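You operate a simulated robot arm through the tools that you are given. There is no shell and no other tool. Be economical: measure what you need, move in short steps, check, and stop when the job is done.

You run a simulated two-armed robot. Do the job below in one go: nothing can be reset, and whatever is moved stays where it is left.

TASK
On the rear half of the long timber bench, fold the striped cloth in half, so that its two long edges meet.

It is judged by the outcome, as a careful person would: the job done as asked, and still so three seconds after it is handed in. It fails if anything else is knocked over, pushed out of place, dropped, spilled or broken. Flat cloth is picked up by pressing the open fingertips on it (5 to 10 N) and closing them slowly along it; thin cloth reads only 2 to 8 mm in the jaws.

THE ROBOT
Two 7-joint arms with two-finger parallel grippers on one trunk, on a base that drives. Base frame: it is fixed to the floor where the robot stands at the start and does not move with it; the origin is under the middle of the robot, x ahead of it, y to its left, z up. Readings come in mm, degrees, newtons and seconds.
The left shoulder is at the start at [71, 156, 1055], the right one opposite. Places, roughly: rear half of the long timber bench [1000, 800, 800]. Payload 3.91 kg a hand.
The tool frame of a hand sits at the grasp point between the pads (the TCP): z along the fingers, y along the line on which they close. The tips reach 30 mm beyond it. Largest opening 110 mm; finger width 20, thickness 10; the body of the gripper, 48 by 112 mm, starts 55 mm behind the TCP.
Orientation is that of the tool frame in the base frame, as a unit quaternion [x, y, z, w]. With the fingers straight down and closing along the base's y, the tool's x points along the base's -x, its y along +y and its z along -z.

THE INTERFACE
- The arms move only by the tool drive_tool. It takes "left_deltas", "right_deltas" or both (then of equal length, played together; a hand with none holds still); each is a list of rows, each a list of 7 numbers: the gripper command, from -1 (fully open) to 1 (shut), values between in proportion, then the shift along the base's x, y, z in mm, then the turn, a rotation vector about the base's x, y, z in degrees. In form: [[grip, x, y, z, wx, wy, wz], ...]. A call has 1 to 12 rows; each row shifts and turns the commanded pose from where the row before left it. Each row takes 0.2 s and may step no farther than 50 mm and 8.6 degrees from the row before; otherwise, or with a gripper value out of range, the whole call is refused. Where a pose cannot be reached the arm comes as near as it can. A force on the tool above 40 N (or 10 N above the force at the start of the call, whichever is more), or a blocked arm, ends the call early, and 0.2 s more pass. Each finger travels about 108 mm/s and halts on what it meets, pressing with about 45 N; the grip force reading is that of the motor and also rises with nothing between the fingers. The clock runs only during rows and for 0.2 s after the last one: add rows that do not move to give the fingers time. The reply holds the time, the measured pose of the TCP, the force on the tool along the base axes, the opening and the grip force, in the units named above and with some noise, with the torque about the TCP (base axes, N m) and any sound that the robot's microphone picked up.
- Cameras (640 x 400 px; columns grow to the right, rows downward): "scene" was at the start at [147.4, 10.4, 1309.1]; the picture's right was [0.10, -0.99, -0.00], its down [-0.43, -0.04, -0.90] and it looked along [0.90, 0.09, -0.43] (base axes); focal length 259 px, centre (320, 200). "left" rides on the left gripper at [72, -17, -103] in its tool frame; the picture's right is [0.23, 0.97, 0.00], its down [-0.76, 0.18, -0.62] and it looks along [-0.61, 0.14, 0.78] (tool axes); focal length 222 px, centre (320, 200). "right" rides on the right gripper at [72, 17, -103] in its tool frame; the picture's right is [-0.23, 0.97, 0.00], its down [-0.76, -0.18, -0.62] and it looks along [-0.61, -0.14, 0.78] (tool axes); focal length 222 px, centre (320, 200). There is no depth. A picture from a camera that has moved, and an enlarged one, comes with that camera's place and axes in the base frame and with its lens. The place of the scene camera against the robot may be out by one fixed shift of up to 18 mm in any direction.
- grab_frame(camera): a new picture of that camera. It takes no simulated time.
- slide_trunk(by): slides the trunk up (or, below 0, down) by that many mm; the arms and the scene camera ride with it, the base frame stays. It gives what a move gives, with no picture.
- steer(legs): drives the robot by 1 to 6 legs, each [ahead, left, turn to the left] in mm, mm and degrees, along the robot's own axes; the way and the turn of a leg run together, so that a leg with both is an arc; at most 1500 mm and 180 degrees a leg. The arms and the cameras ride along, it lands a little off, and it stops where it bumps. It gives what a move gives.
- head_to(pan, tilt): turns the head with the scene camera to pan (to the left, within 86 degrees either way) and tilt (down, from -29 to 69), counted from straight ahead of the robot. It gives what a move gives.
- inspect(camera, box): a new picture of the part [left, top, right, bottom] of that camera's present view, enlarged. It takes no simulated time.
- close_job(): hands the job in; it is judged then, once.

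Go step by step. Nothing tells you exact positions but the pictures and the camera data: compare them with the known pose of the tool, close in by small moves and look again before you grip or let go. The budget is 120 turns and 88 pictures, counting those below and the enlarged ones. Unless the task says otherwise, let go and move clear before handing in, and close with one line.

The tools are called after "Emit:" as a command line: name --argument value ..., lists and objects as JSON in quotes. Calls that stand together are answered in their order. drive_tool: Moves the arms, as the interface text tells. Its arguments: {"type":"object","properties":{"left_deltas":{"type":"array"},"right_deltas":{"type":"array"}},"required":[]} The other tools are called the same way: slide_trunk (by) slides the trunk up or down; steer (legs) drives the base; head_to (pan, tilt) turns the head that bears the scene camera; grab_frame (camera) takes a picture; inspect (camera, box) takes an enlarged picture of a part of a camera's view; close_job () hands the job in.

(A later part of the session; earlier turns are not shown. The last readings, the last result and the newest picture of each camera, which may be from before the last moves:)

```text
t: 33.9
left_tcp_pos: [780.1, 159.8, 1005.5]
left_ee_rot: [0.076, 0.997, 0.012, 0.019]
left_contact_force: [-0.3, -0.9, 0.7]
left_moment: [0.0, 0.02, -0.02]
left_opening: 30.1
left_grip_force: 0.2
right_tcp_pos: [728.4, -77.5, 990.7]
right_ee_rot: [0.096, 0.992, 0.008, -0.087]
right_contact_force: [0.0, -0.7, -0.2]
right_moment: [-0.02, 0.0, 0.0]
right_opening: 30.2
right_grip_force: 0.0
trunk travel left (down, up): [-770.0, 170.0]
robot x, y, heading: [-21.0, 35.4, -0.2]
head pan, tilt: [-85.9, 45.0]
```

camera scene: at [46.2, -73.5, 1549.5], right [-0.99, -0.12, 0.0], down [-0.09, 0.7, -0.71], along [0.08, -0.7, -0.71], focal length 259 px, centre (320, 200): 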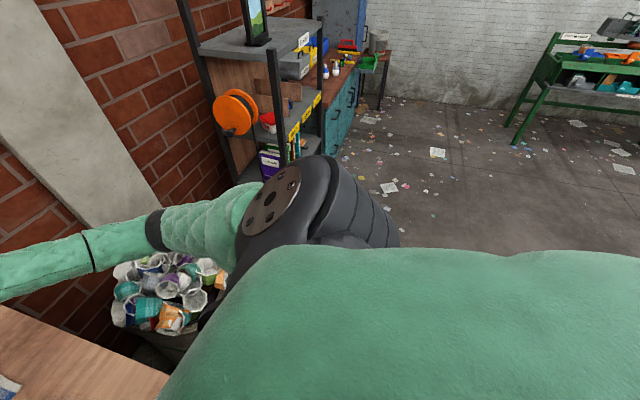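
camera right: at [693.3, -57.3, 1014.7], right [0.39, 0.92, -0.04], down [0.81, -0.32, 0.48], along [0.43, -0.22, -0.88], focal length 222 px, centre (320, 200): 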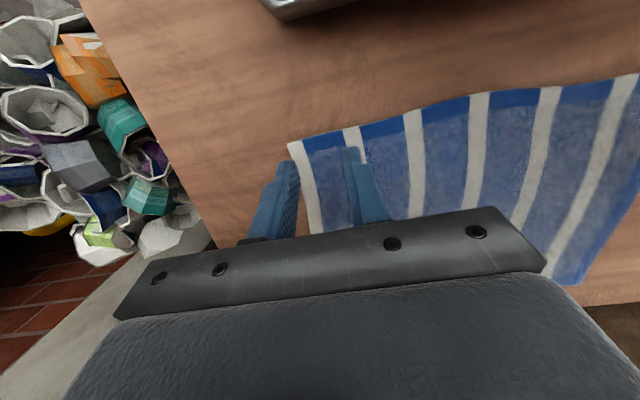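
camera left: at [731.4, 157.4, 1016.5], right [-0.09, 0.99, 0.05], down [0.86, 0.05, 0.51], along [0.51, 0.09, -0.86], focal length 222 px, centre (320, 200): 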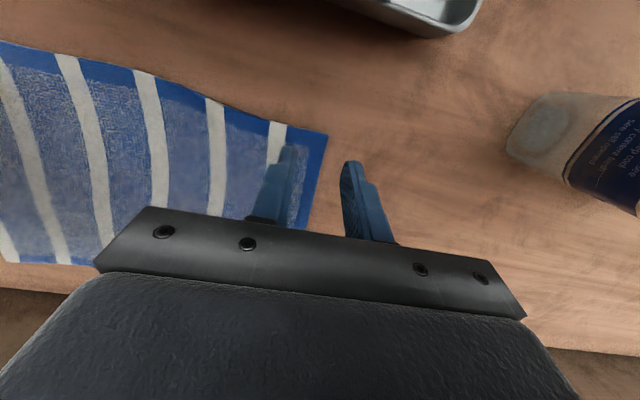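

It moves freely after shifting left, so the obstruction was on my right side. I'll gain some more room to the left and come slightly forward.

Emit:
steer --legs '[[0, 25, 0], [40, 0, 0]]'

Emit:
head_to --pan 0 --tilt 50

Emit:
grab_frame --camera "scene"

```text
t: 35.2
left_tcp_pos: [815.3, 185.6, 1007.3]
left_ee_rot: [0.075, 0.997, 0.012, 0.02]
left_contact_force: [-0.5, 0.0, 0.5]
left_moment: [-0.03, -0.01, -0.01]
left_opening: 30.2
left_grip_force: 0.0
right_tcp_pos: [765.3, -52.6, 994.9]
right_ee_rot: [0.093, 0.992, 0.008, -0.086]
right_contact_force: [-1.3, -0.5, -0.5]
right_moment: [-0.01, -0.02, 0.0]
right_opening: 30.1
right_grip_force: 0.0
trunk travel left (down, up): [-770.0, 170.0]
robot x, y, heading: [19.2, 55.7, -0.0]
head pan, tilt: [-85.9, 45.0]
```

```text
t: 36.8
left_tcp_pos: [818.7, 187.1, 1005.4]
left_ee_rot: [0.075, 0.997, 0.011, 0.018]
left_contact_force: [-1.1, 0.0, 0.0]
left_moment: [0.0, -0.03, 0.02]
left_opening: 30.3
left_grip_force: 0.1
right_tcp_pos: [767.3, -51.8, 991.6]
right_ee_rot: [0.095, 0.992, 0.008, -0.086]
right_contact_force: [0.8, 0.3, -0.2]
right_moment: [0.01, -0.03, 0.0]
right_opening: 30.5
right_grip_force: 0.0
trunk travel left (down, up): [-770.0, 170.0]
robot x, y, heading: [17.8, 55.7, 0.0]
head pan, tilt: [0.0, 50.0]
```

```text
57 pictures are left
camera scene: at [151.4, 59.5, 1542.5], right [0.0, -1.0, 0.0], down [-0.77, 0.0, -0.64], along [0.64, 0.0, -0.77], focal length 259 px, centre (320, 200)
```

scene: 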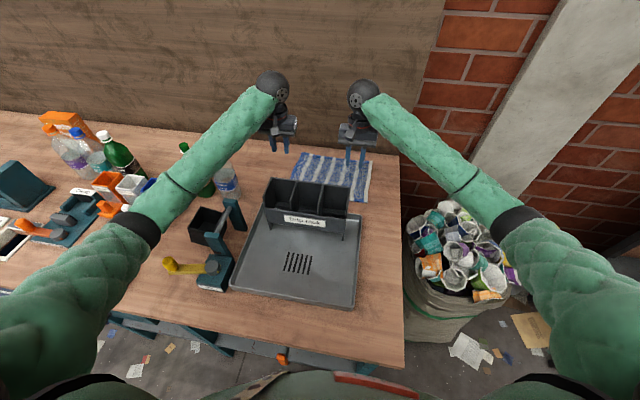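

The base is free now at [18, 56], heading 0. I'll realign both hands over the front corners and lower slowly.

Emit:
drive_tool --right_deltas '[[0.45, -6, -8, 0, 0, 0, 0], [0.45, -6, -8, 0, 0, 0, 0], [0.45, -6, -8, 0, 0, 0, 0], [0.45, -6, -8, 0, 0, 0, 0], [0.45, 0, 0, -15, 0, 0, 0], [0.45, 0, 0, -18, 0, 0, 0], [0.45, 0, 0, -18, 0, 0, 0], [0.45, 0, 0, -18, 0, 0, 0], [0.45, 0, 0, -18, 0, 0, 0], [0.45, 0, 0, 0, 0, 0, 0], [0.45, 0, 0, 0, 0, 0, 0]]' --left_deltas '[[0.45, -8, -9, 0, 0, 0, -1], [0.45, -9, -9, 0, 0, 0, -1], [0.45, -9, -10, 0, 0, 0, 0], [0.45, -9, -10, 0, 0, 0, 0], [0.45, 0, 0, -20, 0, 0, 0], [0.45, 0, 0, -20, 0, 0, 0], [0.45, 0, 0, -20, 0, 0, 0], [0.45, 0, 0, -20, 0, 0, 0], [0.45, 0, 0, -20, 0, 0, 0], [0.45, 0, 0, 0, 0, 0, 0], [0.45, 0, 0, 0, 0, 0, 0]]'

Emit:
grab_frame --camera "left"

Emit:
grab_frame --camera "right"

```text
t: 39.4
left_tcp_pos: [805.0, 159.2, 941.5]
left_ee_rot: [0.087, 0.995, 0.02, 0.044]
left_contact_force: [0.6, -0.7, -0.6]
left_moment: [-0.02, 0.02, -0.01]
left_opening: 30.4
left_grip_force: 0.1
right_tcp_pos: [742.0, -85.6, 906.5]
right_ee_rot: [0.097, 0.992, 0.01, -0.085]
right_contact_force: [1.7, 0.1, -0.2]
right_moment: [0.07, -0.01, -0.03]
right_opening: 30.5
right_grip_force: 0.0
trunk travel left (down, up): [-770.0, 170.0]
robot x, y, heading: [16.3, 61.6, -0.3]
head pan, tilt: [0.0, 50.0]
stopped in row 11 (left hand): the arm was blocked; the commanded pose is now the measured one
```

```text
56 pictures are left
camera left: at [719.7, 150.5, 1038.2], right [-0.06, 1.0, 0.03], down [0.72, 0.02, 0.69], along [0.69, 0.06, -0.72], focal length 222 px, centre (320, 200)
```

left: 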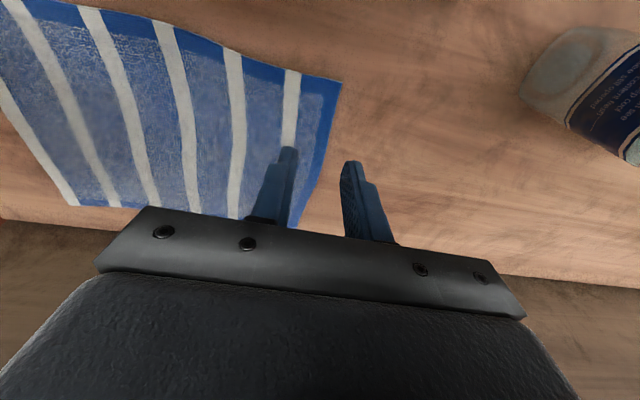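

```text
55 pictures are left
camera right: at [691.4, -59.4, 1019.6], right [0.41, 0.91, -0.04], down [0.81, -0.34, 0.48], along [0.43, -0.23, -0.87], focal length 222 px, centre (320, 200)
```

right: 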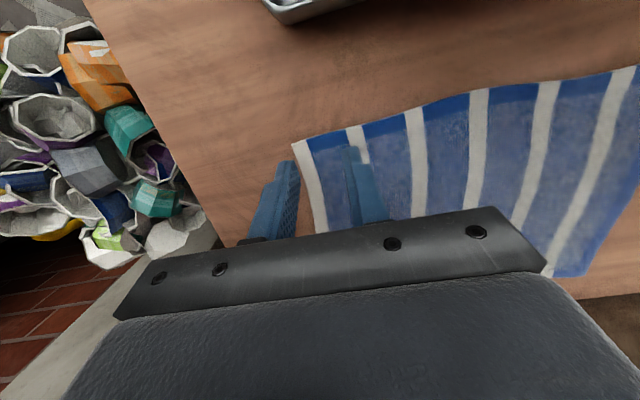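

The left hand is held off at [805,159,941] with no tool force. I'll look closely at it where it is now.

Emit:
inspect --camera "scene" --box '[140, 60, 400, 260]'

```text
2.00 times, centred on (270, 160) of scene
camera zoom: at [146.6, 57.4, 1542.6], right [-0.01, -1.0, 0.0], down [-0.76, 0.01, -0.65], along [0.65, 0.0, -0.76], focal length 518 px, centre (420, 280)
```

zoom: 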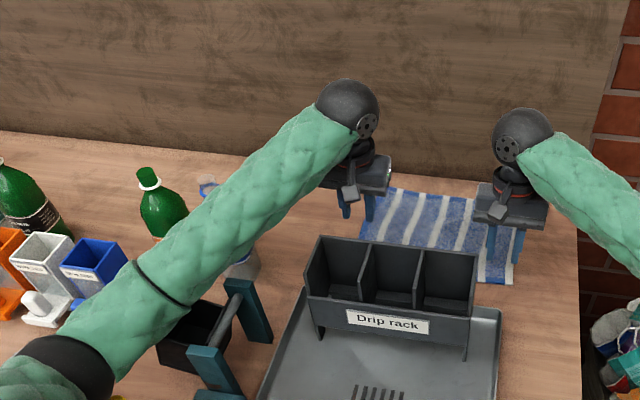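

The arm is visibly clear of everything, so this looks like a joint limit tied to the inward yaw of the left tool. The pinch doesn't need exact yaw, so I'll turn the left tool outward and try the approach again.

Emit:
drive_tool --left_deltas '[[0.45, 0, 0, 10, 0, 0, 5], [0.45, 0, 0, 0, 0, 2.5, 5], [0.45, -5, 0, 0, 0, 2.5, 5], [0.45, -8, -4, 0, 0, 0, 3], [0.45, -8, -6, 0, 0, 0, 0], [0.45, 0, 0, -15, 0, 0, 0], [0.45, 0, 0, -15, 0, 0, 0], [0.45, 0, 0, 0, 0, 0, 0]]'

```text
t: 41.4
left_tcp_pos: [810.0, 195.9, 951.0]
left_ee_rot: [-0.095, 0.995, 0.027, 0.02]
left_contact_force: [0.3, -0.9, 0.1]
left_moment: [0.02, 0.03, -0.02]
left_opening: 30.3
left_grip_force: 0.1
right_tcp_pos: [755.0, -63.9, 907.1]
right_ee_rot: [0.084, 0.993, 0.01, -0.085]
right_contact_force: [0.0, -0.2, 0.0]
right_moment: [0.02, 0.03, -0.02]
right_opening: 30.3
right_grip_force: 0.1
trunk travel left (down, up): [-770.0, 170.0]
robot x, y, heading: [31.8, 67.8, 1.5]
head pan, tilt: [0.0, 50.0]
stopped in row 8 (left hand): the arm was blocked; the commanded pose is now the measured one
```

The base was pushed [+15,+6] mm and turned 1.5° again, so there is a real contact that my head camera can't see. I'll raise the right hand and turn its camera to look at the left arm from the other side.

Emit:
drive_tool --right_deltas '[[0.45, 0, 0, 20, 0, 0, 0], [0.45, 0, 0, 20, 0, 0, 8.5], [0.45, 0, 0, 20, 0, 0, 8.5], [0.45, 0, 0, 20, 0, 0, 8.5], [0.45, 0, 0, 20, 0, 0, 8.5], [0.45, 0, -5, 0, 0, 0, 8.5], [0.45, 0, -5, 0, 0, 0, 8.5], [0.45, 0, -5, 0, 0, 0, 8.5], [0.45, 0, -5, 0, 0, 0, 8.5], [0.45, 0, 0, 0, 0, 0, 8.5], [0.45, 0, 0, 0, 0, 0, 8.5], [0.45, 0, 0, 0, 0, 0, 0]]'

Emit:
grab_frame --camera "right"

```text
t: 44.0
left_tcp_pos: [809.4, 194.5, 950.2]
left_ee_rot: [-0.093, 0.995, 0.024, 0.019]
left_contact_force: [0.0, 0.4, -0.1]
left_moment: [-0.01, 0.02, 0.02]
left_opening: 30.3
left_grip_force: 0.0
right_tcp_pos: [752.5, -81.4, 1009.6]
right_ee_rot: [-0.609, 0.788, -0.056, -0.067]
right_contact_force: [0.4, 0.0, 0.2]
right_moment: [-0.02, 0.0, 0.01]
right_opening: 30.0
right_grip_force: 0.1
trunk travel left (down, up): [-770.0, 170.0]
robot x, y, heading: [29.8, 62.8, 1.0]
head pan, tilt: [0.0, 50.0]
```

```text
53 pictures are left
camera right: at [722.2, -129.5, 1123.0], right [-0.89, 0.46, -0.05], down [0.39, 0.79, 0.48], along [0.26, 0.41, -0.87], focal length 222 px, centre (320, 200)
```

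right: 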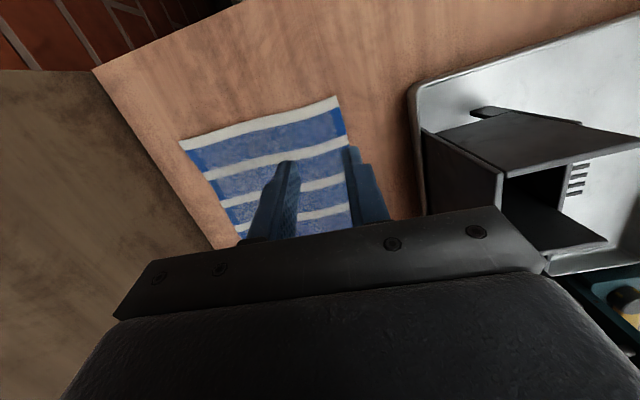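

The rack is where I estimated. The gripper hides the view upward, so I'll pitch the right camera up to see the left arm properly.

Emit:
drive_tool --right_deltas '[[0.45, 0, -10, 5, 8.5, 0, 0], [0.45, 0, -10, 5, 8.5, 0, 0], [0.45, 0, -10, 5, 8.5, 0, 0], [0.45, 0, -10, 5, 8.5, 0, 0], [0.45, 0, -10, 5, 8.5, 0, 0], [0.45, 0, -10, 5, 8.5, 0, 0], [0.45, 0, 0, 0, 8.5, 0, 0], [0.45, 0, 0, 0, 0, 0, 0]]'

Emit:
grab_frame --camera "right"

```text
t: 45.8
left_tcp_pos: [810.5, 194.9, 949.9]
left_ee_rot: [-0.093, 0.995, 0.025, 0.02]
left_contact_force: [0.2, 0.2, -0.4]
left_moment: [0.03, 0.03, 0.03]
left_opening: 30.2
left_grip_force: 0.0
right_tcp_pos: [754.5, -141.3, 1038.6]
right_ee_rot: [-0.563, 0.711, 0.344, 0.244]
right_contact_force: [-0.8, -0.3, 0.0]
right_moment: [0.0, 0.04, 0.01]
right_opening: 30.3
right_grip_force: 0.0
trunk travel left (down, up): [-770.0, 170.0]
robot x, y, heading: [29.9, 64.9, 1.4]
head pan, tilt: [0.0, 50.0]
```

```text
52 pictures are left
camera right: at [723.8, -263.7, 1055.8], right [-0.89, 0.27, 0.38], down [0.39, -0.02, 0.92], along [0.26, 0.96, -0.09], focal length 222 px, centre (320, 200)
```

right: 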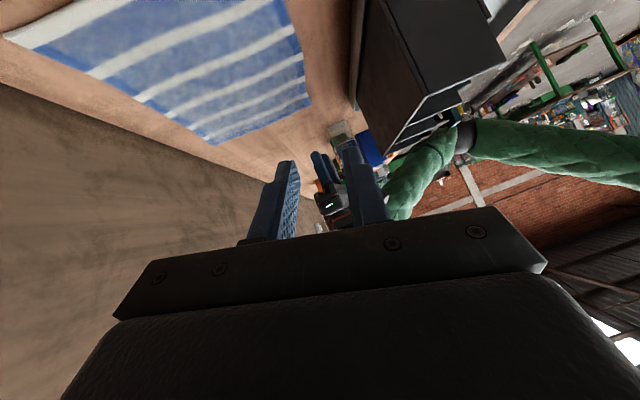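

Emit:
inspect --camera "right" --box '[290, 60, 530, 230]'

```text
2.35 times, centred on (410, 145) of right
camera zoom: at [723.8, -263.7, 1055.8], right [-0.89, 0.27, 0.38], down [0.39, -0.02, 0.92], along [0.26, 0.96, -0.09], focal length 523 px, centre (108, 329)
```

zoom: 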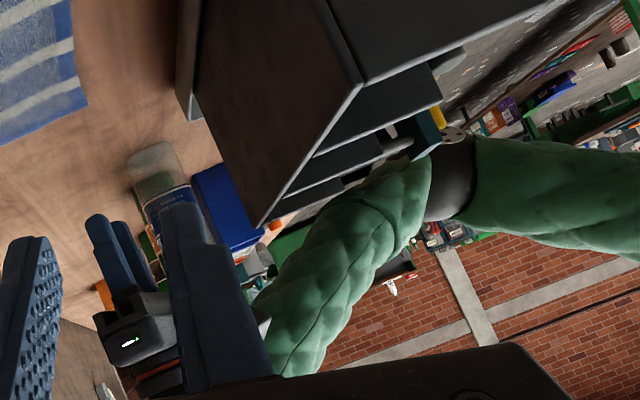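

Now it's clear: the left forearm by the elbow is pressing on the teal holder's upright, with the elbow drooping to z≈1000. I'll raise the trunk to its top to lift it off and check that the holder hasn't moved.

Emit:
slide_trunk --by 170

Emit:
grab_frame --camera "right"

Emit:
grab_frame --camera "scene"

```text
t: 47.7
left_tcp_pos: [810.5, 187.3, 1108.2]
left_ee_rot: [-0.09, 0.996, 0.023, 0.01]
left_contact_force: [0.5, 0.1, -0.5]
left_moment: [0.0, 0.02, 0.02]
left_opening: 30.0
left_grip_force: 0.0
right_tcp_pos: [758.1, -142.4, 1203.0]
right_ee_rot: [-0.562, 0.712, 0.344, 0.243]
right_contact_force: [-0.5, -0.6, -0.1]
right_moment: [-0.01, 0.03, -0.02]
right_opening: 30.3
right_grip_force: 0.0
trunk travel left (down, up): [-940.0, 0.0]
robot x, y, heading: [29.3, 63.3, 1.1]
head pan, tilt: [0.0, 50.0]
```

```text
50 pictures are left
camera right: at [728.4, -265.1, 1220.8], right [-0.89, 0.27, 0.38], down [0.39, -0.02, 0.92], along [0.25, 0.96, -0.09], focal length 222 px, centre (320, 200)
```

right: 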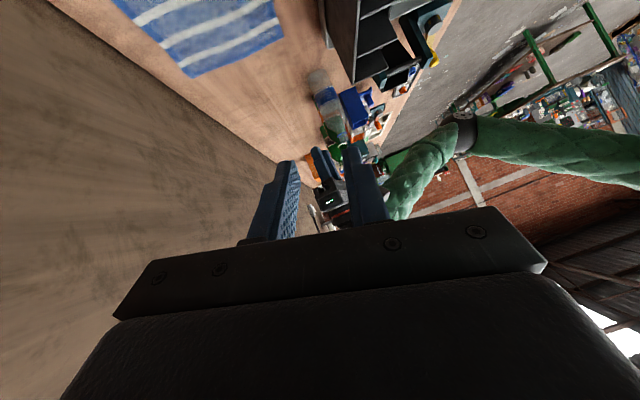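

```text
49 pictures are left
camera scene: at [162.8, 66.4, 1712.5], right [0.02, -1.0, 0.0], down [-0.77, -0.02, -0.64], along [0.64, 0.01, -0.77], focal length 259 px, centre (320, 200)
```

scene: 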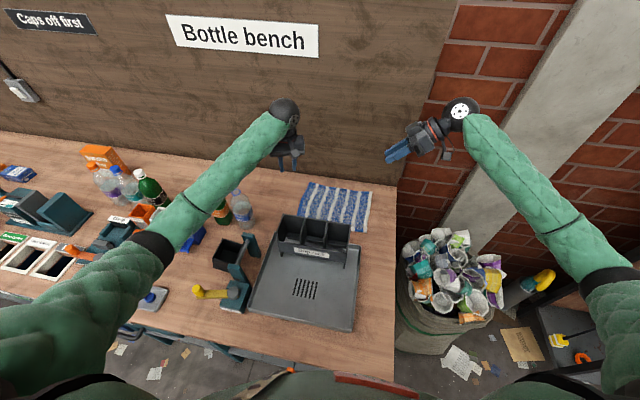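

The arm is off the holder, which looks undisturbed. I'll turn the right tool back to pointing down and yaw the left tool square to the cloth, still at height.

Emit:
drive_tool --right_deltas '[[0.45, 0, 8, -10, -8.5, 0, 0], [0.45, 0, 8, -10, -8.5, 0, 0], [0.45, 0, 8, -10, -8.5, 0, 0], [0.45, 0, 8, -10, -8.5, 0, 0], [0.45, 0, 8, -10, -8.5, 0, 0], [0.45, 0, 8, -10, -8.5, 0, 0], [0.45, 0, 8, -10, -8.5, 0, 0], [0.45, 0, 0, -10, 0, 0, -8.5], [0.45, 0, 0, -10, 0, 0, -8.5], [0.45, 0, 0, -10, 0, 0, -8.5], [0.45, 0, 0, -10, 0, 0, -8.5]]' --left_deltas '[[0.45, -4, -5, 0, 0, 0, -7], [0.45, -4, -5, 0, 0, 0, -7], [0.45, -4, -5, 0, 0, 0, -7], [0.45, -4, -5, 0, 0.9, 4.9, 0], [0.45, -4, -5, 0, 0, 0, 0], [0.45, -4, -5, 0, 0, 0, 0], [0.45, 0, -5, 0, 0, 0, 0], [0.45, 0, -4, 0, 0, 0, 0], [0.45, 0, 0, -20, 0, 0, 0], [0.45, 0, 0, -20, 0, 0, 0], [0.45, 0, 0, -20, 0, 0, 0]]'

Emit:
drive_tool --right_deltas '[[0.45, -3, 0, -10, 0, 0, -8.5], [0.45, -3, 0, -10, 0, 0, -8.5], [0.45, -3, 0, -10, 0, 0, -8.5], [0.45, -3, 0, -10, 0, 0, -8.5], [0.45, -3, 0, -10, 0, 0, -8.5], [0.45, 0, 0, -10, 0, 0, -8.5], [0.45, 0, 0, 0, 0, 0, 0]]' --left_deltas '[[0.45, 0, 0, -15, 0, 0, 0], [0.45, 0, 0, -15, 0, 0, 0], [0.45, 0, 0, -15, 0, 0, 0], [0.45, 0, 0, -15, 0, 0, 0], [0.45, 0, 0, 0, 0, 0, 0], [0.45, 0, 0, 0, 0, 0, 0], [0.45, 0, 0, 0, 0, 0, 0]]'

Emit:
head_to --pan 20 --tilt 52

Emit:
grab_frame --camera "scene"

```text
t: 50.1
left_tcp_pos: [783.5, 150.1, 1048.4]
left_ee_rot: [0.093, 0.995, 0.024, -0.027]
left_contact_force: [-0.6, 0.7, -0.6]
left_moment: [0.01, 0.01, -0.02]
left_opening: 30.2
left_grip_force: 0.1
right_tcp_pos: [758.1, -86.9, 1093.7]
right_ee_rot: [-0.351, 0.932, -0.03, -0.082]
right_contact_force: [0.2, -0.4, 0.4]
right_moment: [0.01, -0.01, 0.02]
right_opening: 30.0
right_grip_force: 0.1
trunk travel left (down, up): [-940.0, 0.0]
robot x, y, heading: [31.2, 64.4, 1.1]
head pan, tilt: [0.0, 50.0]
```

```text
t: 51.7
left_tcp_pos: [784.9, 149.3, 988.5]
left_ee_rot: [0.094, 0.995, 0.024, -0.027]
left_contact_force: [-0.6, -0.3, 0.4]
left_moment: [0.02, 0.01, 0.02]
left_opening: 30.6
left_grip_force: 0.0
right_tcp_pos: [744.6, -87.2, 1033.8]
right_ee_rot: [0.085, 0.993, 0.008, -0.086]
right_contact_force: [-0.4, 0.4, 0.6]
right_moment: [0.02, -0.02, -0.01]
right_opening: 30.3
right_grip_force: 0.0
trunk travel left (down, up): [-940.0, 0.0]
robot x, y, heading: [33.1, 61.1, 1.1]
head pan, tilt: [0.0, 50.0]
```

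```text
t: 52.5
left_tcp_pos: [785.1, 149.5, 988.9]
left_ee_rot: [0.094, 0.995, 0.024, -0.028]
left_contact_force: [-0.4, 0.2, 0.2]
left_moment: [0.01, 0.01, -0.04]
left_opening: 30.4
left_grip_force: 0.0
right_tcp_pos: [743.9, -87.4, 1034.3]
right_ee_rot: [0.085, 0.993, 0.007, -0.087]
right_contact_force: [-0.2, 1.0, 0.2]
right_moment: [-0.01, -0.01, -0.04]
right_opening: 30.2
right_grip_force: 0.1
trunk travel left (down, up): [-940.0, 0.0]
robot x, y, heading: [30.8, 60.4, 1.4]
head pan, tilt: [20.0, 52.0]
```

```text
48 pictures are left
camera scene: at [155.9, 91.8, 1709.9], right [0.36, -0.93, 0.0], down [-0.74, -0.28, -0.62], along [0.57, 0.22, -0.79], focal length 259 px, centre (320, 200)
```

scene: 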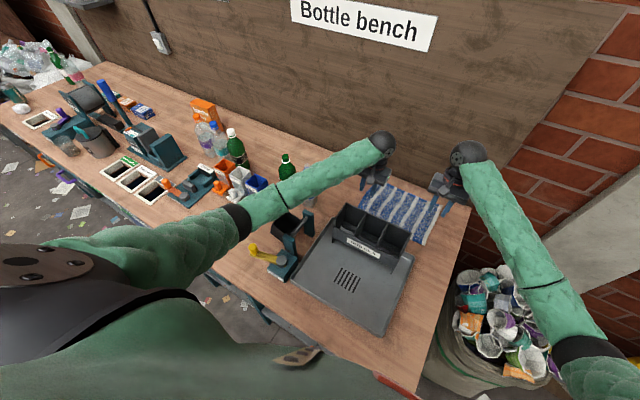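

Tracking is exact now. I'll lower both hands in gentle steps towards the cloth.

Emit:
drive_tool --right_deltas '[[0.45, 0, 0, -15, 0, 0, 0], [0.45, 0, 1, -15, 0, 0, -1], [0.45, 0, 1, -15, 0, 0, -1], [0.45, 0, 1, -15, 0, 0, 0], [0.45, 0, 0, -15, 0, 0, 0], [0.45, 0, 0, -15, 0, 0, 0], [0.45, 0, 0, -15, 0, 0, 0], [0.45, 0, 0, -15, 0, 0, 0], [0.45, 0, 0, -15, 0, 0, 0], [0.45, 0, 0, 0, 0, 0, 0]]' --left_deltas '[[0.45, 0, 0, -10, 0, 0, 0], [0.45, 0, 0, -10, 0, 0, 0], [0.45, 0, 0, -10, 0, 0, 0], [0.45, 0, 0, -10, 0, 0, 0], [0.45, 0, 0, -10, 0, 0, 0], [0.45, 0, 0, -10, 0, 0, 0], [0.45, 0, 0, -10, 0, 0, 0], [0.45, 0, 0, -10, 0, 0, 0], [0.45, 0, 0, -10, 0, 0, 0], [0.45, 0, 0, 0, 0, 0, 0]]'

```text
t: 54.7
left_tcp_pos: [783.2, 148.8, 897.4]
left_ee_rot: [0.094, 0.995, 0.025, -0.028]
left_contact_force: [0.3, -0.1, -0.7]
left_moment: [0.02, 0.01, -0.01]
left_opening: 30.7
left_grip_force: 0.1
right_tcp_pos: [743.8, -84.2, 898.0]
right_ee_rot: [0.101, 0.991, 0.009, -0.086]
right_contact_force: [-0.2, 0.5, -0.5]
right_moment: [-0.02, -0.01, -0.02]
right_opening: 30.3
right_grip_force: 0.1
trunk travel left (down, up): [-940.0, 0.0]
robot x, y, heading: [34.6, 66.6, 1.2]
head pan, tilt: [20.0, 52.0]
```

Both track perfectly at z≈898. I'll check the fingertip placement over the corners.

Emit:
grab_frame --camera "left"

Emit:
grab_frame --camera "right"

```text
47 pictures are left
camera left: at [714.1, 137.5, 1005.1], right [-0.04, 1.0, 0.06], down [0.81, 0.0, 0.58], along [0.58, 0.07, -0.81], focal length 222 px, centre (320, 200)
```

left: 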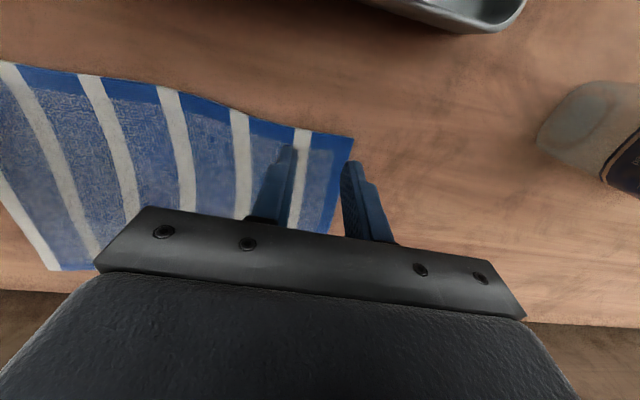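

```text
46 pictures are left
camera right: at [694.7, -56.9, 1012.7], right [0.42, 0.91, -0.04], down [0.8, -0.35, 0.48], along [0.42, -0.23, -0.88], focal length 222 px, centre (320, 200)
```

right: 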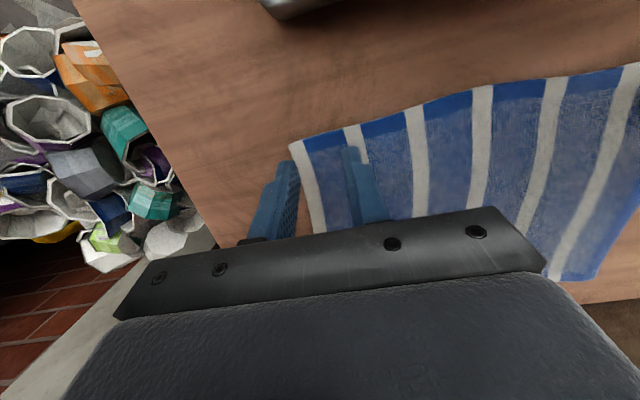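

Both pairs of tips are about 26 mm in from the corners and 9 mm inside the edge. I'll take a slight roll out of the left hand and descend towards contact.

Emit:
drive_tool --right_deltas '[[0.45, 0, 0, -10, 0, 0, 0], [0.45, 0, 0, -10, 0, 0, 0], [0.45, 0, 0, -10, 0, 0, 0], [0.45, 0, 0, 0, 0, 0, 0]]' --left_deltas '[[0.45, 0, 0, -10, -3, 0, 0], [0.45, 0, 0, -10, 0, 0, 0], [0.45, 0, 0, -10, 0, 0, 0], [0.45, 0, 0, 0, 0, 0, 0]]'

Emit:
drive_tool --right_deltas '[[0.45, 0, 0, -2, 0, 0, 0], [0.45, 0, 0, -2, 0, 0, 0], [0.45, 0, 0, -2, 0, 0, 0], [0.45, 0, 0, 0, 0, 0, 0]]' --left_deltas '[[0.45, 0, 0, -2, 0, 0, 0], [0.45, 0, 0, -2, 0, 0, 0], [0.45, 0, 0, -2, 0, 0, 0], [0.45, 0, 0, 0, 0, 0, 0]]'

```text
t: 55.7
left_tcp_pos: [784.0, 149.1, 868.5]
left_ee_rot: [0.093, 0.995, -0.002, -0.025]
left_contact_force: [-0.1, -0.6, 0.5]
left_moment: [-0.02, -0.01, -0.03]
left_opening: 30.6
left_grip_force: 0.0
right_tcp_pos: [744.8, -83.2, 869.5]
right_ee_rot: [0.102, 0.991, 0.009, -0.086]
right_contact_force: [0.8, -0.4, -0.5]
right_moment: [0.02, -0.01, -0.02]
right_opening: 30.1
right_grip_force: 0.0
trunk travel left (down, up): [-940.0, 0.0]
robot x, y, heading: [29.9, 61.0, 0.9]
head pan, tilt: [20.0, 52.0]
```

```text
t: 56.7
left_tcp_pos: [784.8, 149.2, 862.5]
left_ee_rot: [0.094, 0.995, -0.001, -0.025]
left_contact_force: [0.1, -0.4, 0.4]
left_moment: [0.01, -0.02, -0.01]
left_opening: 30.3
left_grip_force: 0.1
right_tcp_pos: [744.8, -85.1, 864.1]
right_ee_rot: [0.101, 0.991, 0.007, -0.087]
right_contact_force: [-0.6, -0.5, -0.5]
right_moment: [-0.04, -0.01, -0.02]
right_opening: 30.3
right_grip_force: 0.0
trunk travel left (down, up): [-940.0, 0.0]
robot x, y, heading: [28.5, 65.5, 0.9]
head pan, tilt: [20.0, 52.0]
```

Emit:
drive_tool --right_deltas '[[0.45, 0, 0, -2, 0, 0, 0], [0.45, 0, 0, -2, 0, 0, 0], [0.45, 0, 0, -2, 0, 0, 0], [0.45, 0, 0, -2, 0, 0, 0], [0.45, 0, 0, 0, 0, 0, 0]]' --left_deltas '[[0.45, 0, 0, -2, 0, 0, 0], [0.45, 0, 0, -2, 0, 0, 0], [0.45, 0, 0, -2, 0, 0, 0], [0.45, 0, 0, -2, 0, 0, 0], [0.45, 0, 0, 0, 0, 0, 0]]'

```text
t: 57.9
left_tcp_pos: [784.9, 149.6, 855.6]
left_ee_rot: [0.095, 0.995, -0.002, -0.026]
left_contact_force: [0.2, 0.5, 1.1]
left_moment: [0.01, -0.01, -0.01]
left_opening: 30.3
left_grip_force: 0.0
right_tcp_pos: [743.5, -82.7, 856.8]
right_ee_rot: [0.102, 0.991, 0.009, -0.087]
right_contact_force: [0.2, 0.6, 0.5]
right_moment: [-0.03, 0.0, 0.0]
right_opening: 29.9
right_grip_force: 0.1
trunk travel left (down, up): [-940.0, 0.0]
robot x, y, heading: [31.1, 60.3, 1.0]
head pan, tilt: [20.0, 52.0]
```

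I'm still in free space at z≈856, so the bench is a bit lower than I estimated. I'll continue in 2 mm steps.

Emit:
drive_tool --right_deltas '[[0.45, 0, 0, -2, 0, 0, 0], [0.45, 0, 0, -2, 0, 0, 0], [0.45, 0, 0, -2, 0, 0, 0], [0.45, 0, 0, 0, 0, 0, 0]]' --left_deltas '[[0.45, 0, 0, -2, 0, 0, 0], [0.45, 0, 0, -2, 0, 0, 0], [0.45, 0, 0, -2, 0, 0, 0], [0.45, 0, 0, 0, 0, 0, 0]]'

Emit:
inspect --camera "left" --box '[220, 100, 440, 240]'

```text
t: 58.9
left_tcp_pos: [784.7, 148.9, 852.3]
left_ee_rot: [0.094, 0.995, -0.001, -0.021]
left_contact_force: [7.7, 2.1, 28.5]
left_moment: [0.23, -0.41, -0.04]
left_opening: 30.4
left_grip_force: 0.1
right_tcp_pos: [742.8, -83.9, 852.9]
right_ee_rot: [0.102, 0.991, 0.008, -0.084]
right_contact_force: [5.4, -4.8, 29.0]
right_moment: [-0.17, -0.32, -0.04]
right_opening: 30.4
right_grip_force: 0.1
trunk travel left (down, up): [-940.0, 0.0]
robot x, y, heading: [26.8, 63.2, 1.0]
head pan, tilt: [20.0, 52.0]
```

```text
2.86 times, centred on (330, 170) of left
camera zoom: at [713.9, 143.8, 959.9], right [-0.04, 1.0, 0.0], down [0.81, 0.03, 0.59], along [0.59, 0.03, -0.81], focal length 635 px, centre (291, 286)
```

zoom: 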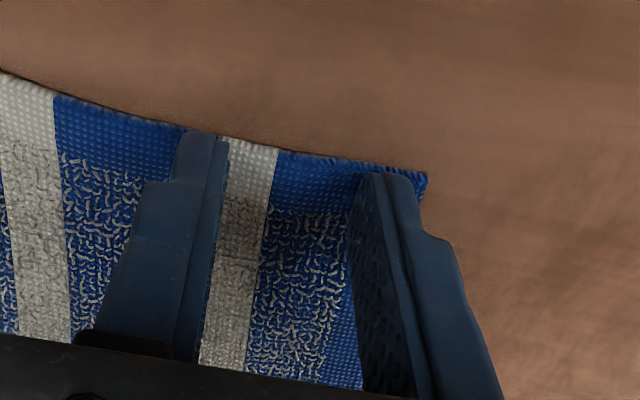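

The tips are on the cloth right at the edge, pressing about 28 N. I'll back off to about 8 N and close slowly.

Emit:
drive_tool --right_deltas '[[0.45, 0, 0, 2, 0, 0, 0], [0.45, 0, 0, 0, 0, 0, 0]]' --left_deltas '[[0.45, 0, 0, 2, 0, 0, 0], [0.45, 0, 0, 0, 0, 0, 0]]'

```text
t: 59.5
left_tcp_pos: [783.4, 148.5, 853.0]
left_ee_rot: [0.095, 0.995, -0.001, -0.023]
left_contact_force: [8.7, -0.9, 27.4]
left_moment: [0.12, -0.37, -0.03]
left_opening: 29.9
left_grip_force: 0.1
right_tcp_pos: [741.8, -84.1, 851.4]
right_ee_rot: [0.101, 0.991, 0.01, -0.085]
right_contact_force: [7.0, -1.0, 25.5]
right_moment: [-0.04, -0.35, 0.01]
right_opening: 30.1
right_grip_force: 0.1
trunk travel left (down, up): [-940.0, 0.0]
robot x, y, heading: [32.8, 63.6, 1.2]
head pan, tilt: [20.0, 52.0]
```

Emit:
drive_tool --right_deltas '[[0.45, 0, 0, 1, 0, 0, 0], [0.45, 0, 0, 0.5, 0, 0, 0], [0.45, 0, 0, 0, 0, 0, 0]]' --left_deltas '[[0.45, 0, 0, 1, 0, 0, 0], [0.45, 0, 0, 0.5, 0, 0, 0], [0.45, 0, 0, 0, 0, 0, 0]]'

```text
t: 60.3
left_tcp_pos: [782.1, 149.2, 852.2]
left_ee_rot: [0.094, 0.995, -0.001, -0.025]
left_contact_force: [4.3, -1.1, 17.6]
left_moment: [0.07, -0.23, -0.02]
left_opening: 30.0
left_grip_force: 0.0
right_tcp_pos: [741.6, -83.3, 853.4]
right_ee_rot: [0.102, 0.991, 0.009, -0.087]
right_contact_force: [6.4, 0.2, 20.7]
right_moment: [-0.02, -0.29, 0.0]
right_opening: 30.1
right_grip_force: 0.0
trunk travel left (down, up): [-940.0, 0.0]
robot x, y, heading: [30.9, 62.7, 1.4]
head pan, tilt: [20.0, 52.0]
```

Emit:
drive_tool --right_deltas '[[0.45, 0, 0, 2, 0, 0, 0], [0.45, 0, 0, 0, 0, 0, 0], [0.45, 0, 0, 0, 0, 0, 0]]' --left_deltas '[[0.45, 0, 0, 1.6, 0, 0, 0], [0.45, 0, 0, 0, 0, 0, 0], [0.45, 0, 0, 0, 0, 0, 0]]'

Emit:
drive_tool --right_deltas '[[0.5, 0, 0, 0, 0, 0, 0], [0.55, 0, 0, 0, 0, 0, 0], [0.6, 0, 0, 0, 0, 0, 0], [0.65, 0, 0, 0, 0, 0, 0], [0.7, 0, 0, 0, 0, 0, 0], [0.75, 0, 0, 0, 0, 0, 0], [0.8, 0, 0, 0, 0, 0, 0], [0.85, 0, 0, 0, 0, 0, 0], [0.9, 0, 0, 0, 0, 0, 0], [0.95, 0, 0, 0, 0, 0, 0], [1, 0, 0, 0, 0, 0, 0], [1, 0, 0, 0, 0, 0, 0]]' --left_deltas '[[0.5, 0, 0, 0, 0, 0, 0], [0.55, 0, 0, 0, 0, 0, 0], [0.6, 0, 0, 0, 0, 0, 0], [0.65, 0, 0, 0, 0, 0, 0], [0.7, 0, 0, 0, 0, 0, 0], [0.75, 0, 0, 0, 0, 0, 0], [0.8, 0, 0, 0, 0, 0, 0], [0.85, 0, 0, 0, 0, 0, 0], [0.9, 0, 0, 0, 0, 0, 0], [0.95, 0, 0, 0, 0, 0, 0], [1, 0, 0, 0, 0, 0, 0], [1, 0, 0, 0, 0, 0, 0]]'

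Emit:
inspect --camera "left" --box '[160, 60, 460, 240]'

Emit:
inspect --camera "right" --box '[200, 60, 500, 240]'

```text
t: 61.1
left_tcp_pos: [783.7, 149.4, 852.9]
left_ee_rot: [0.094, 0.995, -0.001, -0.026]
left_contact_force: [-1.6, -0.2, 9.1]
left_moment: [0.04, 0.01, 0.02]
left_opening: 30.1
left_grip_force: 0.1
right_tcp_pos: [741.1, -83.4, 854.7]
right_ee_rot: [0.101, 0.991, 0.007, -0.088]
right_contact_force: [-0.5, -0.7, 4.9]
right_moment: [0.0, 0.03, 0.02]
right_opening: 30.2
right_grip_force: 0.0
trunk travel left (down, up): [-940.0, 0.0]
robot x, y, heading: [29.0, 64.5, 0.9]
head pan, tilt: [20.0, 52.0]
```

```text
t: 63.7
left_tcp_pos: [785.6, 147.6, 853.2]
left_ee_rot: [0.096, 0.995, -0.002, -0.025]
left_contact_force: [-1.5, -9.0, 3.3]
left_moment: [-0.31, 0.04, 0.0]
left_opening: 3.1
left_grip_force: 43.1
right_tcp_pos: [742.9, -82.3, 855.2]
right_ee_rot: [0.102, 0.991, 0.008, -0.086]
right_contact_force: [1.8, 9.0, 3.5]
right_moment: [0.29, -0.06, -0.01]
right_opening: 3.1
right_grip_force: 43.3
trunk travel left (down, up): [-940.0, 0.0]
robot x, y, heading: [29.4, 64.0, 0.9]
head pan, tilt: [20.0, 52.0]
```

```text
2.13 times, centred on (310, 150) of left
camera zoom: at [713.9, 143.3, 961.3], right [-0.04, 1.0, 0.0], down [0.81, 0.03, 0.58], along [0.58, 0.03, -0.81], focal length 474 px, centre (341, 307)
```

zoom: 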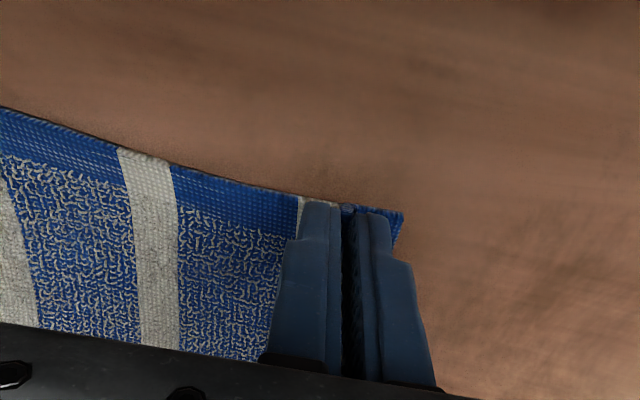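

```text
2.13 times, centred on (350, 150) of right
camera zoom: at [693.7, -55.5, 968.4], right [0.42, 0.91, -0.04], down [0.8, -0.35, 0.48], along [0.42, -0.23, -0.88], focal length 474 px, centre (256, 307)
```

zoom: 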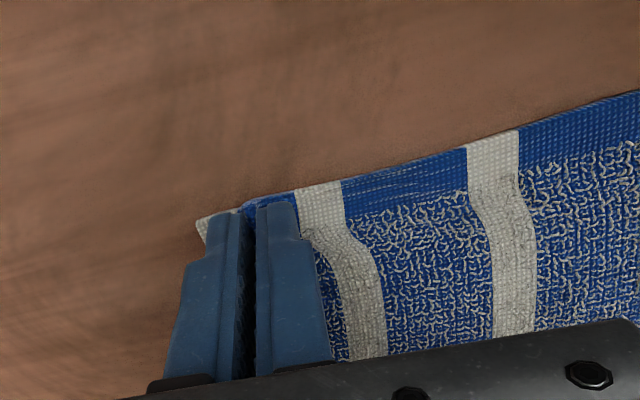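

Both corners are pinched (3.1 mm in each jaw). I'll lift and carry the front edge along an arc towards the back edge, first half now, tilting the fingers forward a little at a time to stay off the wall.

Emit:
drive_tool --right_deltas '[[1, 1.0, 0.9, 12.4, -0.195, -1.02, 0], [1, 2.6, 0.6, 12.2, -0.195, -1.02, 0], [1, 4.1, 0.3, 11.8, -0.195, -1.02, 0], [1, 5.7, 0, 11.1, -0.195, -1.02, 0], [1, 6.9, -1.3, 10.3, -0.195, -1.02, 0], [1, 8.1, -1.5, 9.3, -0.195, -1.02, 0], [1, 9.2, -1.8, 8.2, -0.195, -1.02, 0], [1, 10.2, -1.9, 6.9, -0.195, -1.02, 0], [1, 11.1, -2.1, 5.5, -0.195, -1.02, 0], [1, 11.7, -2.2, 4.0, -0.195, -1.02, 0], [1, 12.1, -2.3, 2.4, -0.195, -1.02, 0], [1, 12.3, -2.3, 0.8, -0.195, -1.02, 0]]' --left_deltas '[[1, 0.6, -1.2, 12.4, -0.14, -0.74, 0], [1, 2.3, -1.5, 12.2, -0.14, -0.74, 0], [1, 3.8, -1.8, 11.8, -0.14, -0.74, 0], [1, 5.4, -2.1, 11.1, -0.14, -0.74, 0], [1, 7.0, -1.3, 10.3, -0.14, -0.74, 0], [1, 8.3, -1.6, 9.3, -0.14, -0.74, 0], [1, 9.4, -1.8, 8.2, -0.14, -0.74, 0], [1, 10.5, -2.0, 6.9, -0.14, -0.74, 0], [1, 11.3, -2.2, 5.5, -0.14, -0.74, 0], [1, 11.9, -2.3, 4.0, -0.14, -0.74, 0], [1, 12.4, -2.4, 2.4, -0.14, -0.74, 0], [1, 12.6, -2.4, 0.8, -0.14, -0.74, 0]]'

Emit:
grab_frame --camera "scene"

Emit:
grab_frame --camera "right"

```text
t: 66.3
left_tcp_pos: [882.4, 126.1, 947.5]
left_ee_rot: [0.094, 0.994, -0.009, 0.053]
left_contact_force: [-0.9, -1.8, 0.1]
left_moment: [-0.02, 0.0, -0.03]
left_opening: 3.1
left_grip_force: 43.1
right_tcp_pos: [840.3, -97.2, 949.9]
right_ee_rot: [0.102, 0.995, -0.002, 0.021]
right_contact_force: [0.0, 2.0, 0.2]
right_moment: [0.03, 0.0, -0.02]
right_opening: 3.2
right_grip_force: 42.6
trunk travel left (down, up): [-940.0, 0.0]
robot x, y, heading: [31.0, 62.4, 0.8]
head pan, tilt: [20.0, 52.0]
```

```text
42 pictures are left
camera scene: at [156.6, 91.7, 1709.8], right [0.36, -0.93, 0.0], down [-0.74, -0.28, -0.61], along [0.57, 0.22, -0.79], focal length 259 px, centre (320, 200)
```

scene: 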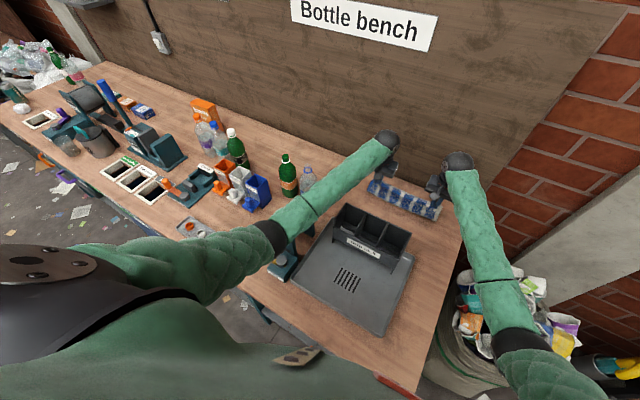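

```text
41 pictures are left
camera right: at [767.8, -65.1, 1048.4], right [0.42, 0.91, 0.01], down [0.68, -0.32, 0.65], along [0.6, -0.27, -0.76], focal length 222 px, centre (320, 200)
```

right: 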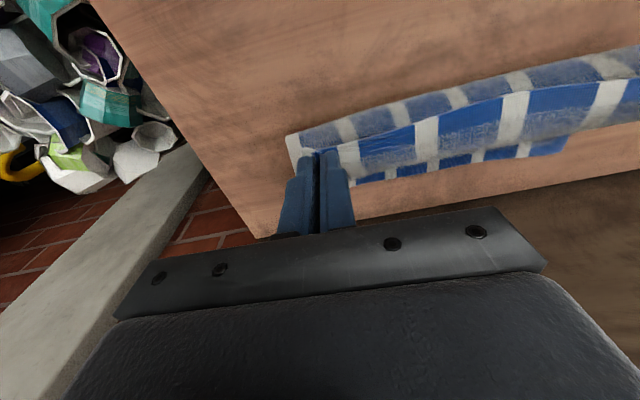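

The fold is forming nicely, with the lower half still in place. I'll do most of the second half of the arc and check before the final lowering.

Emit:
drive_tool --right_deltas '[[1, 12.3, -2.3, -0.8, -0.195, -1.02, 0], [1, 12.1, -2.3, -2.4, -0.195, -1.02, 0], [1, 11.7, -2.2, -4.0, -0.195, -1.02, 0], [1, 11.1, -2.1, -5.5, -0.195, -1.02, 0], [1, 10.2, -1.9, -6.9, -0.195, -1.02, 0], [1, 9.2, -1.8, -8.2, -0.195, -1.02, 0], [1, 8.1, -1.5, -9.3, -0.195, -1.02, 0], [1, 6.9, -1.3, -10.3, -0.195, -1.02, 0], [1, 5.5, -1.0, -11.1, -0.195, -1.02, 0], [1, 3.9, -0.7, -11.0, -0.195, -1.02, 0], [1, 0, 0, 0, 0, 0, 0]]' --left_deltas '[[1, 12.6, -2.4, -0.8, -0.14, -0.74, 0], [1, 12.4, -2.4, -2.4, -0.14, -0.74, 0], [1, 11.9, -2.3, -4.0, -0.14, -0.74, 0], [1, 11.3, -2.2, -5.5, -0.14, -0.74, 0], [1, 10.5, -2.0, -6.9, -0.14, -0.74, 0], [1, 9.4, -1.8, -8.2, -0.14, -0.74, 0], [1, 8.3, -1.6, -9.3, -0.14, -0.74, 0], [1, 7.0, -1.3, -10.3, -0.14, -0.74, 0], [1, 5.6, -1.1, -11.1, -0.14, -0.74, 0], [1, 4.0, -0.8, -11.0, -0.14, -0.74, 0], [1, 0, 0, 0, 0, 0, 0]]'

Emit:
grab_frame --camera "right"

Emit:
grab_frame --camera "left"

```text
t: 68.7
left_tcp_pos: [973.7, 108.1, 878.4]
left_ee_rot: [0.095, 0.988, -0.015, 0.118]
left_contact_force: [0.1, -3.2, -0.1]
left_moment: [-0.05, 0.05, 0.0]
left_opening: 3.1
left_grip_force: 43.3
right_tcp_pos: [928.4, -115.0, 880.1]
right_ee_rot: [0.1, 0.989, -0.01, 0.112]
right_contact_force: [1.0, 2.8, 0.3]
right_moment: [0.02, 0.03, 0.06]
right_opening: 3.3
right_grip_force: 42.3
trunk travel left (down, up): [-940.0, 0.0]
robot x, y, heading: [29.9, 63.1, 1.2]
head pan, tilt: [20.0, 52.0]
```

```text
40 pictures are left
camera right: at [840.5, -79.6, 964.2], right [0.41, 0.91, 0.05], down [0.55, -0.3, 0.78], along [0.72, -0.29, -0.63], focal length 222 px, centre (320, 200)
```

right: 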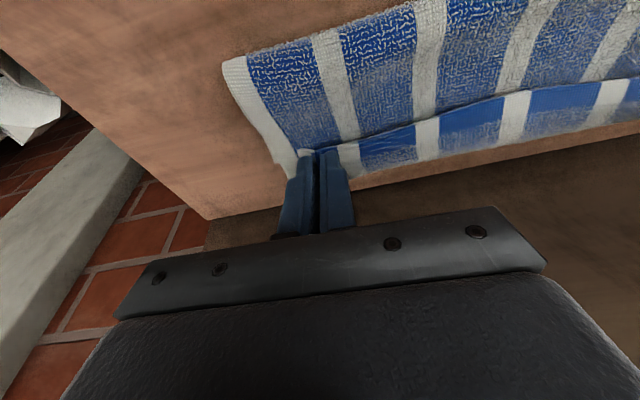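

```text
39 pictures are left
camera left: at [876.0, 108.8, 962.7], right [-0.03, 1.0, -0.06], down [0.62, 0.07, 0.78], along [0.79, -0.01, -0.62], focal length 222 px, centre (320, 200)
```

left: 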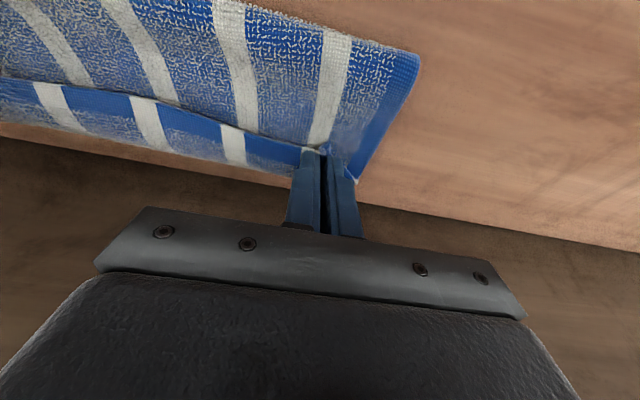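

The upper edge is now just above the back edge at both ends. I'll finish the last 3 mm forward and lower onto the lower layer.

Emit:
drive_tool --right_deltas '[[1, 1.5, -0.3, -6, 0, 0, 0], [1, 1.5, -0.3, -6, 0, 0, 0], [1, 0, 0, -5, 0, 0, 0], [1, 0, 0, -3, 0, 0, 0], [1, 0, 0, 0, 0, 0, 0]]' --left_deltas '[[1, 1.5, -0.3, -6, 0, 0, 0], [1, 1.5, -0.3, -6, 0, 0, 0], [1, 0, 0, -5, 0, 0, 0], [1, 0, 0, -3, 0, 0, 0], [1, 0, 0, 0, 0, 0, 0]]'

Emit:
grab_frame --camera "right"

Emit:
grab_frame --camera "left"

```text
t: 69.9
left_tcp_pos: [975.8, 108.5, 859.4]
left_ee_rot: [0.094, 0.988, -0.015, 0.119]
left_contact_force: [-1.3, -2.7, 4.0]
left_moment: [-0.08, 0.04, -0.02]
left_opening: 3.0
left_grip_force: 43.0
right_tcp_pos: [932.3, -114.9, 859.2]
right_ee_rot: [0.101, 0.989, -0.011, 0.112]
right_contact_force: [1.2, 0.7, 1.4]
right_moment: [0.08, 0.01, 0.02]
right_opening: 3.1
right_grip_force: 43.9
trunk travel left (down, up): [-940.0, 0.0]
robot x, y, heading: [29.1, 62.7, 1.0]
head pan, tilt: [20.0, 52.0]
```

```text
38 pictures are left
camera right: at [843.3, -80.0, 944.8], right [0.41, 0.91, 0.05], down [0.55, -0.3, 0.78], along [0.72, -0.29, -0.63], focal length 222 px, centre (320, 200)
```

right: 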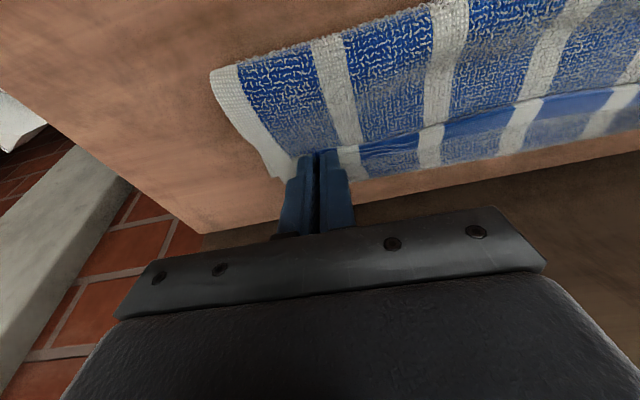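

```text
37 pictures are left
camera left: at [878.6, 108.2, 943.4], right [-0.03, 1.0, -0.06], down [0.62, 0.07, 0.79], along [0.79, -0.01, -0.62], focal length 222 px, centre (320, 200)
```

left: 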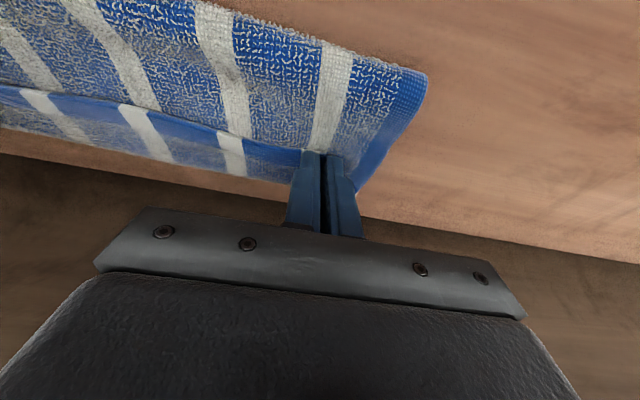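

The ends look close, but the whole cloth slid about 25 mm towards the wall during the fold. The upper edge is short of the lower back edge by about 21 mm at the right and 27 mm at the left, with slack in the fold. I'll lift slightly, move the upper edge on and set it down again.

Emit:
drive_tool --right_deltas '[[1, 0, 0, 7, 0, 0, 0], [1, 4, -0.8, 5, 0, 0, 0], [1, 5, -1, 0, 0, 0, 0], [1, 5, -1, 0, 0, 0, 0], [1, 4, -0.8, 0, 0, 0, 0], [1, 2.6, -0.4, -4, 0, 0, 0], [1, 0, 0, -6, 0, 0, 0], [1, 0, 0, 0, 0, 0, 0]]' --left_deltas '[[1, 0, 0, 7, 0, 0, 0], [1, 5, -1, 5, 0, 0, 0], [1, 6, -1.1, 0, 0, 0, 0], [1, 6, -1.1, 0, 0, 0, 0], [1, 6, -1.1, 0, 0, 0, 0], [1, 3.5, -0.7, -4, 0, 0, 0], [1, 0, 0, -6, 0, 0, 0], [1, 0, 0, 0, 0, 0, 0]]'

Emit:
grab_frame --camera "right"

Emit:
grab_frame --camera "left"

```text
t: 71.7
left_tcp_pos: [1004.0, 102.4, 861.6]
left_ee_rot: [0.094, 0.988, -0.015, 0.119]
left_contact_force: [-0.1, -2.6, 3.9]
left_moment: [-0.02, 0.0, -0.03]
left_opening: 2.6
left_grip_force: 43.4
right_tcp_pos: [952.5, -119.6, 863.2]
right_ee_rot: [0.101, 0.989, -0.01, 0.111]
right_contact_force: [-0.1, 1.8, -0.2]
right_moment: [0.07, 0.01, 0.01]
right_opening: 3.1
right_grip_force: 43.0
trunk travel left (down, up): [-940.0, 0.0]
robot x, y, heading: [31.0, 63.9, 1.4]
head pan, tilt: [20.0, 52.0]
```

```text
36 pictures are left
camera right: at [864.3, -84.1, 946.6], right [0.41, 0.91, 0.05], down [0.56, -0.3, 0.78], along [0.72, -0.29, -0.63], focal length 222 px, centre (320, 200)
```

right: 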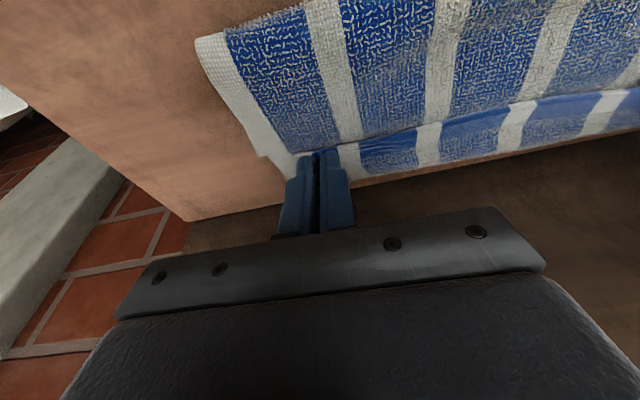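

```text
35 pictures are left
camera left: at [905.9, 103.0, 945.2], right [-0.03, 1.0, -0.06], down [0.62, 0.07, 0.78], along [0.79, -0.01, -0.62], focal length 222 px, centre (320, 200)
```

left: 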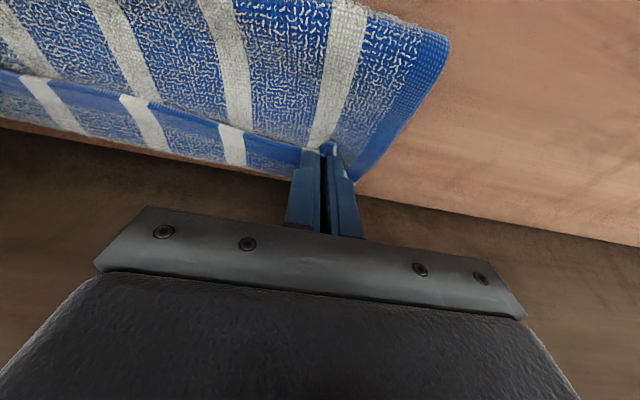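

The upper layer drags the lower one along when moved low, and the lower back edge is now close to the wall. I'll press lightly and drag the stack back about 35 mm, then redo the last bit by lifting higher first so the layers don't rub.

Emit:
drive_tool --right_deltas '[[1, 0, 0, -3, 0, 0, 0], [1, 0, 0, -3, 0, 0, 0], [1, 0, 0, -2, 0, 0, 0], [1, 0, 0, 0, 0, 0, 0]]' --left_deltas '[[1, 0, 0, -2, 0, 0, 0], [1, 0, 0, -2, 0, 0, 0], [1, 0, 0, -1, 0, 0, 0], [1, 0, 0, 0, 0, 0, 0]]'

```text
t: 72.7
left_tcp_pos: [1002.4, 101.7, 857.9]
left_ee_rot: [0.095, 0.988, -0.014, 0.121]
left_contact_force: [4.3, -0.9, 14.6]
left_moment: [0.04, -0.1, 0.01]
left_opening: 3.5
left_grip_force: 43.1
right_tcp_pos: [952.8, -118.7, 856.2]
right_ee_rot: [0.101, 0.988, -0.01, 0.113]
right_contact_force: [2.4, 1.2, 9.7]
right_moment: [-0.01, -0.06, 0.0]
right_opening: 3.3
right_grip_force: 42.9
trunk travel left (down, up): [-940.0, 0.0]
robot x, y, heading: [29.6, 62.0, 1.1]
head pan, tilt: [20.0, 52.0]
```

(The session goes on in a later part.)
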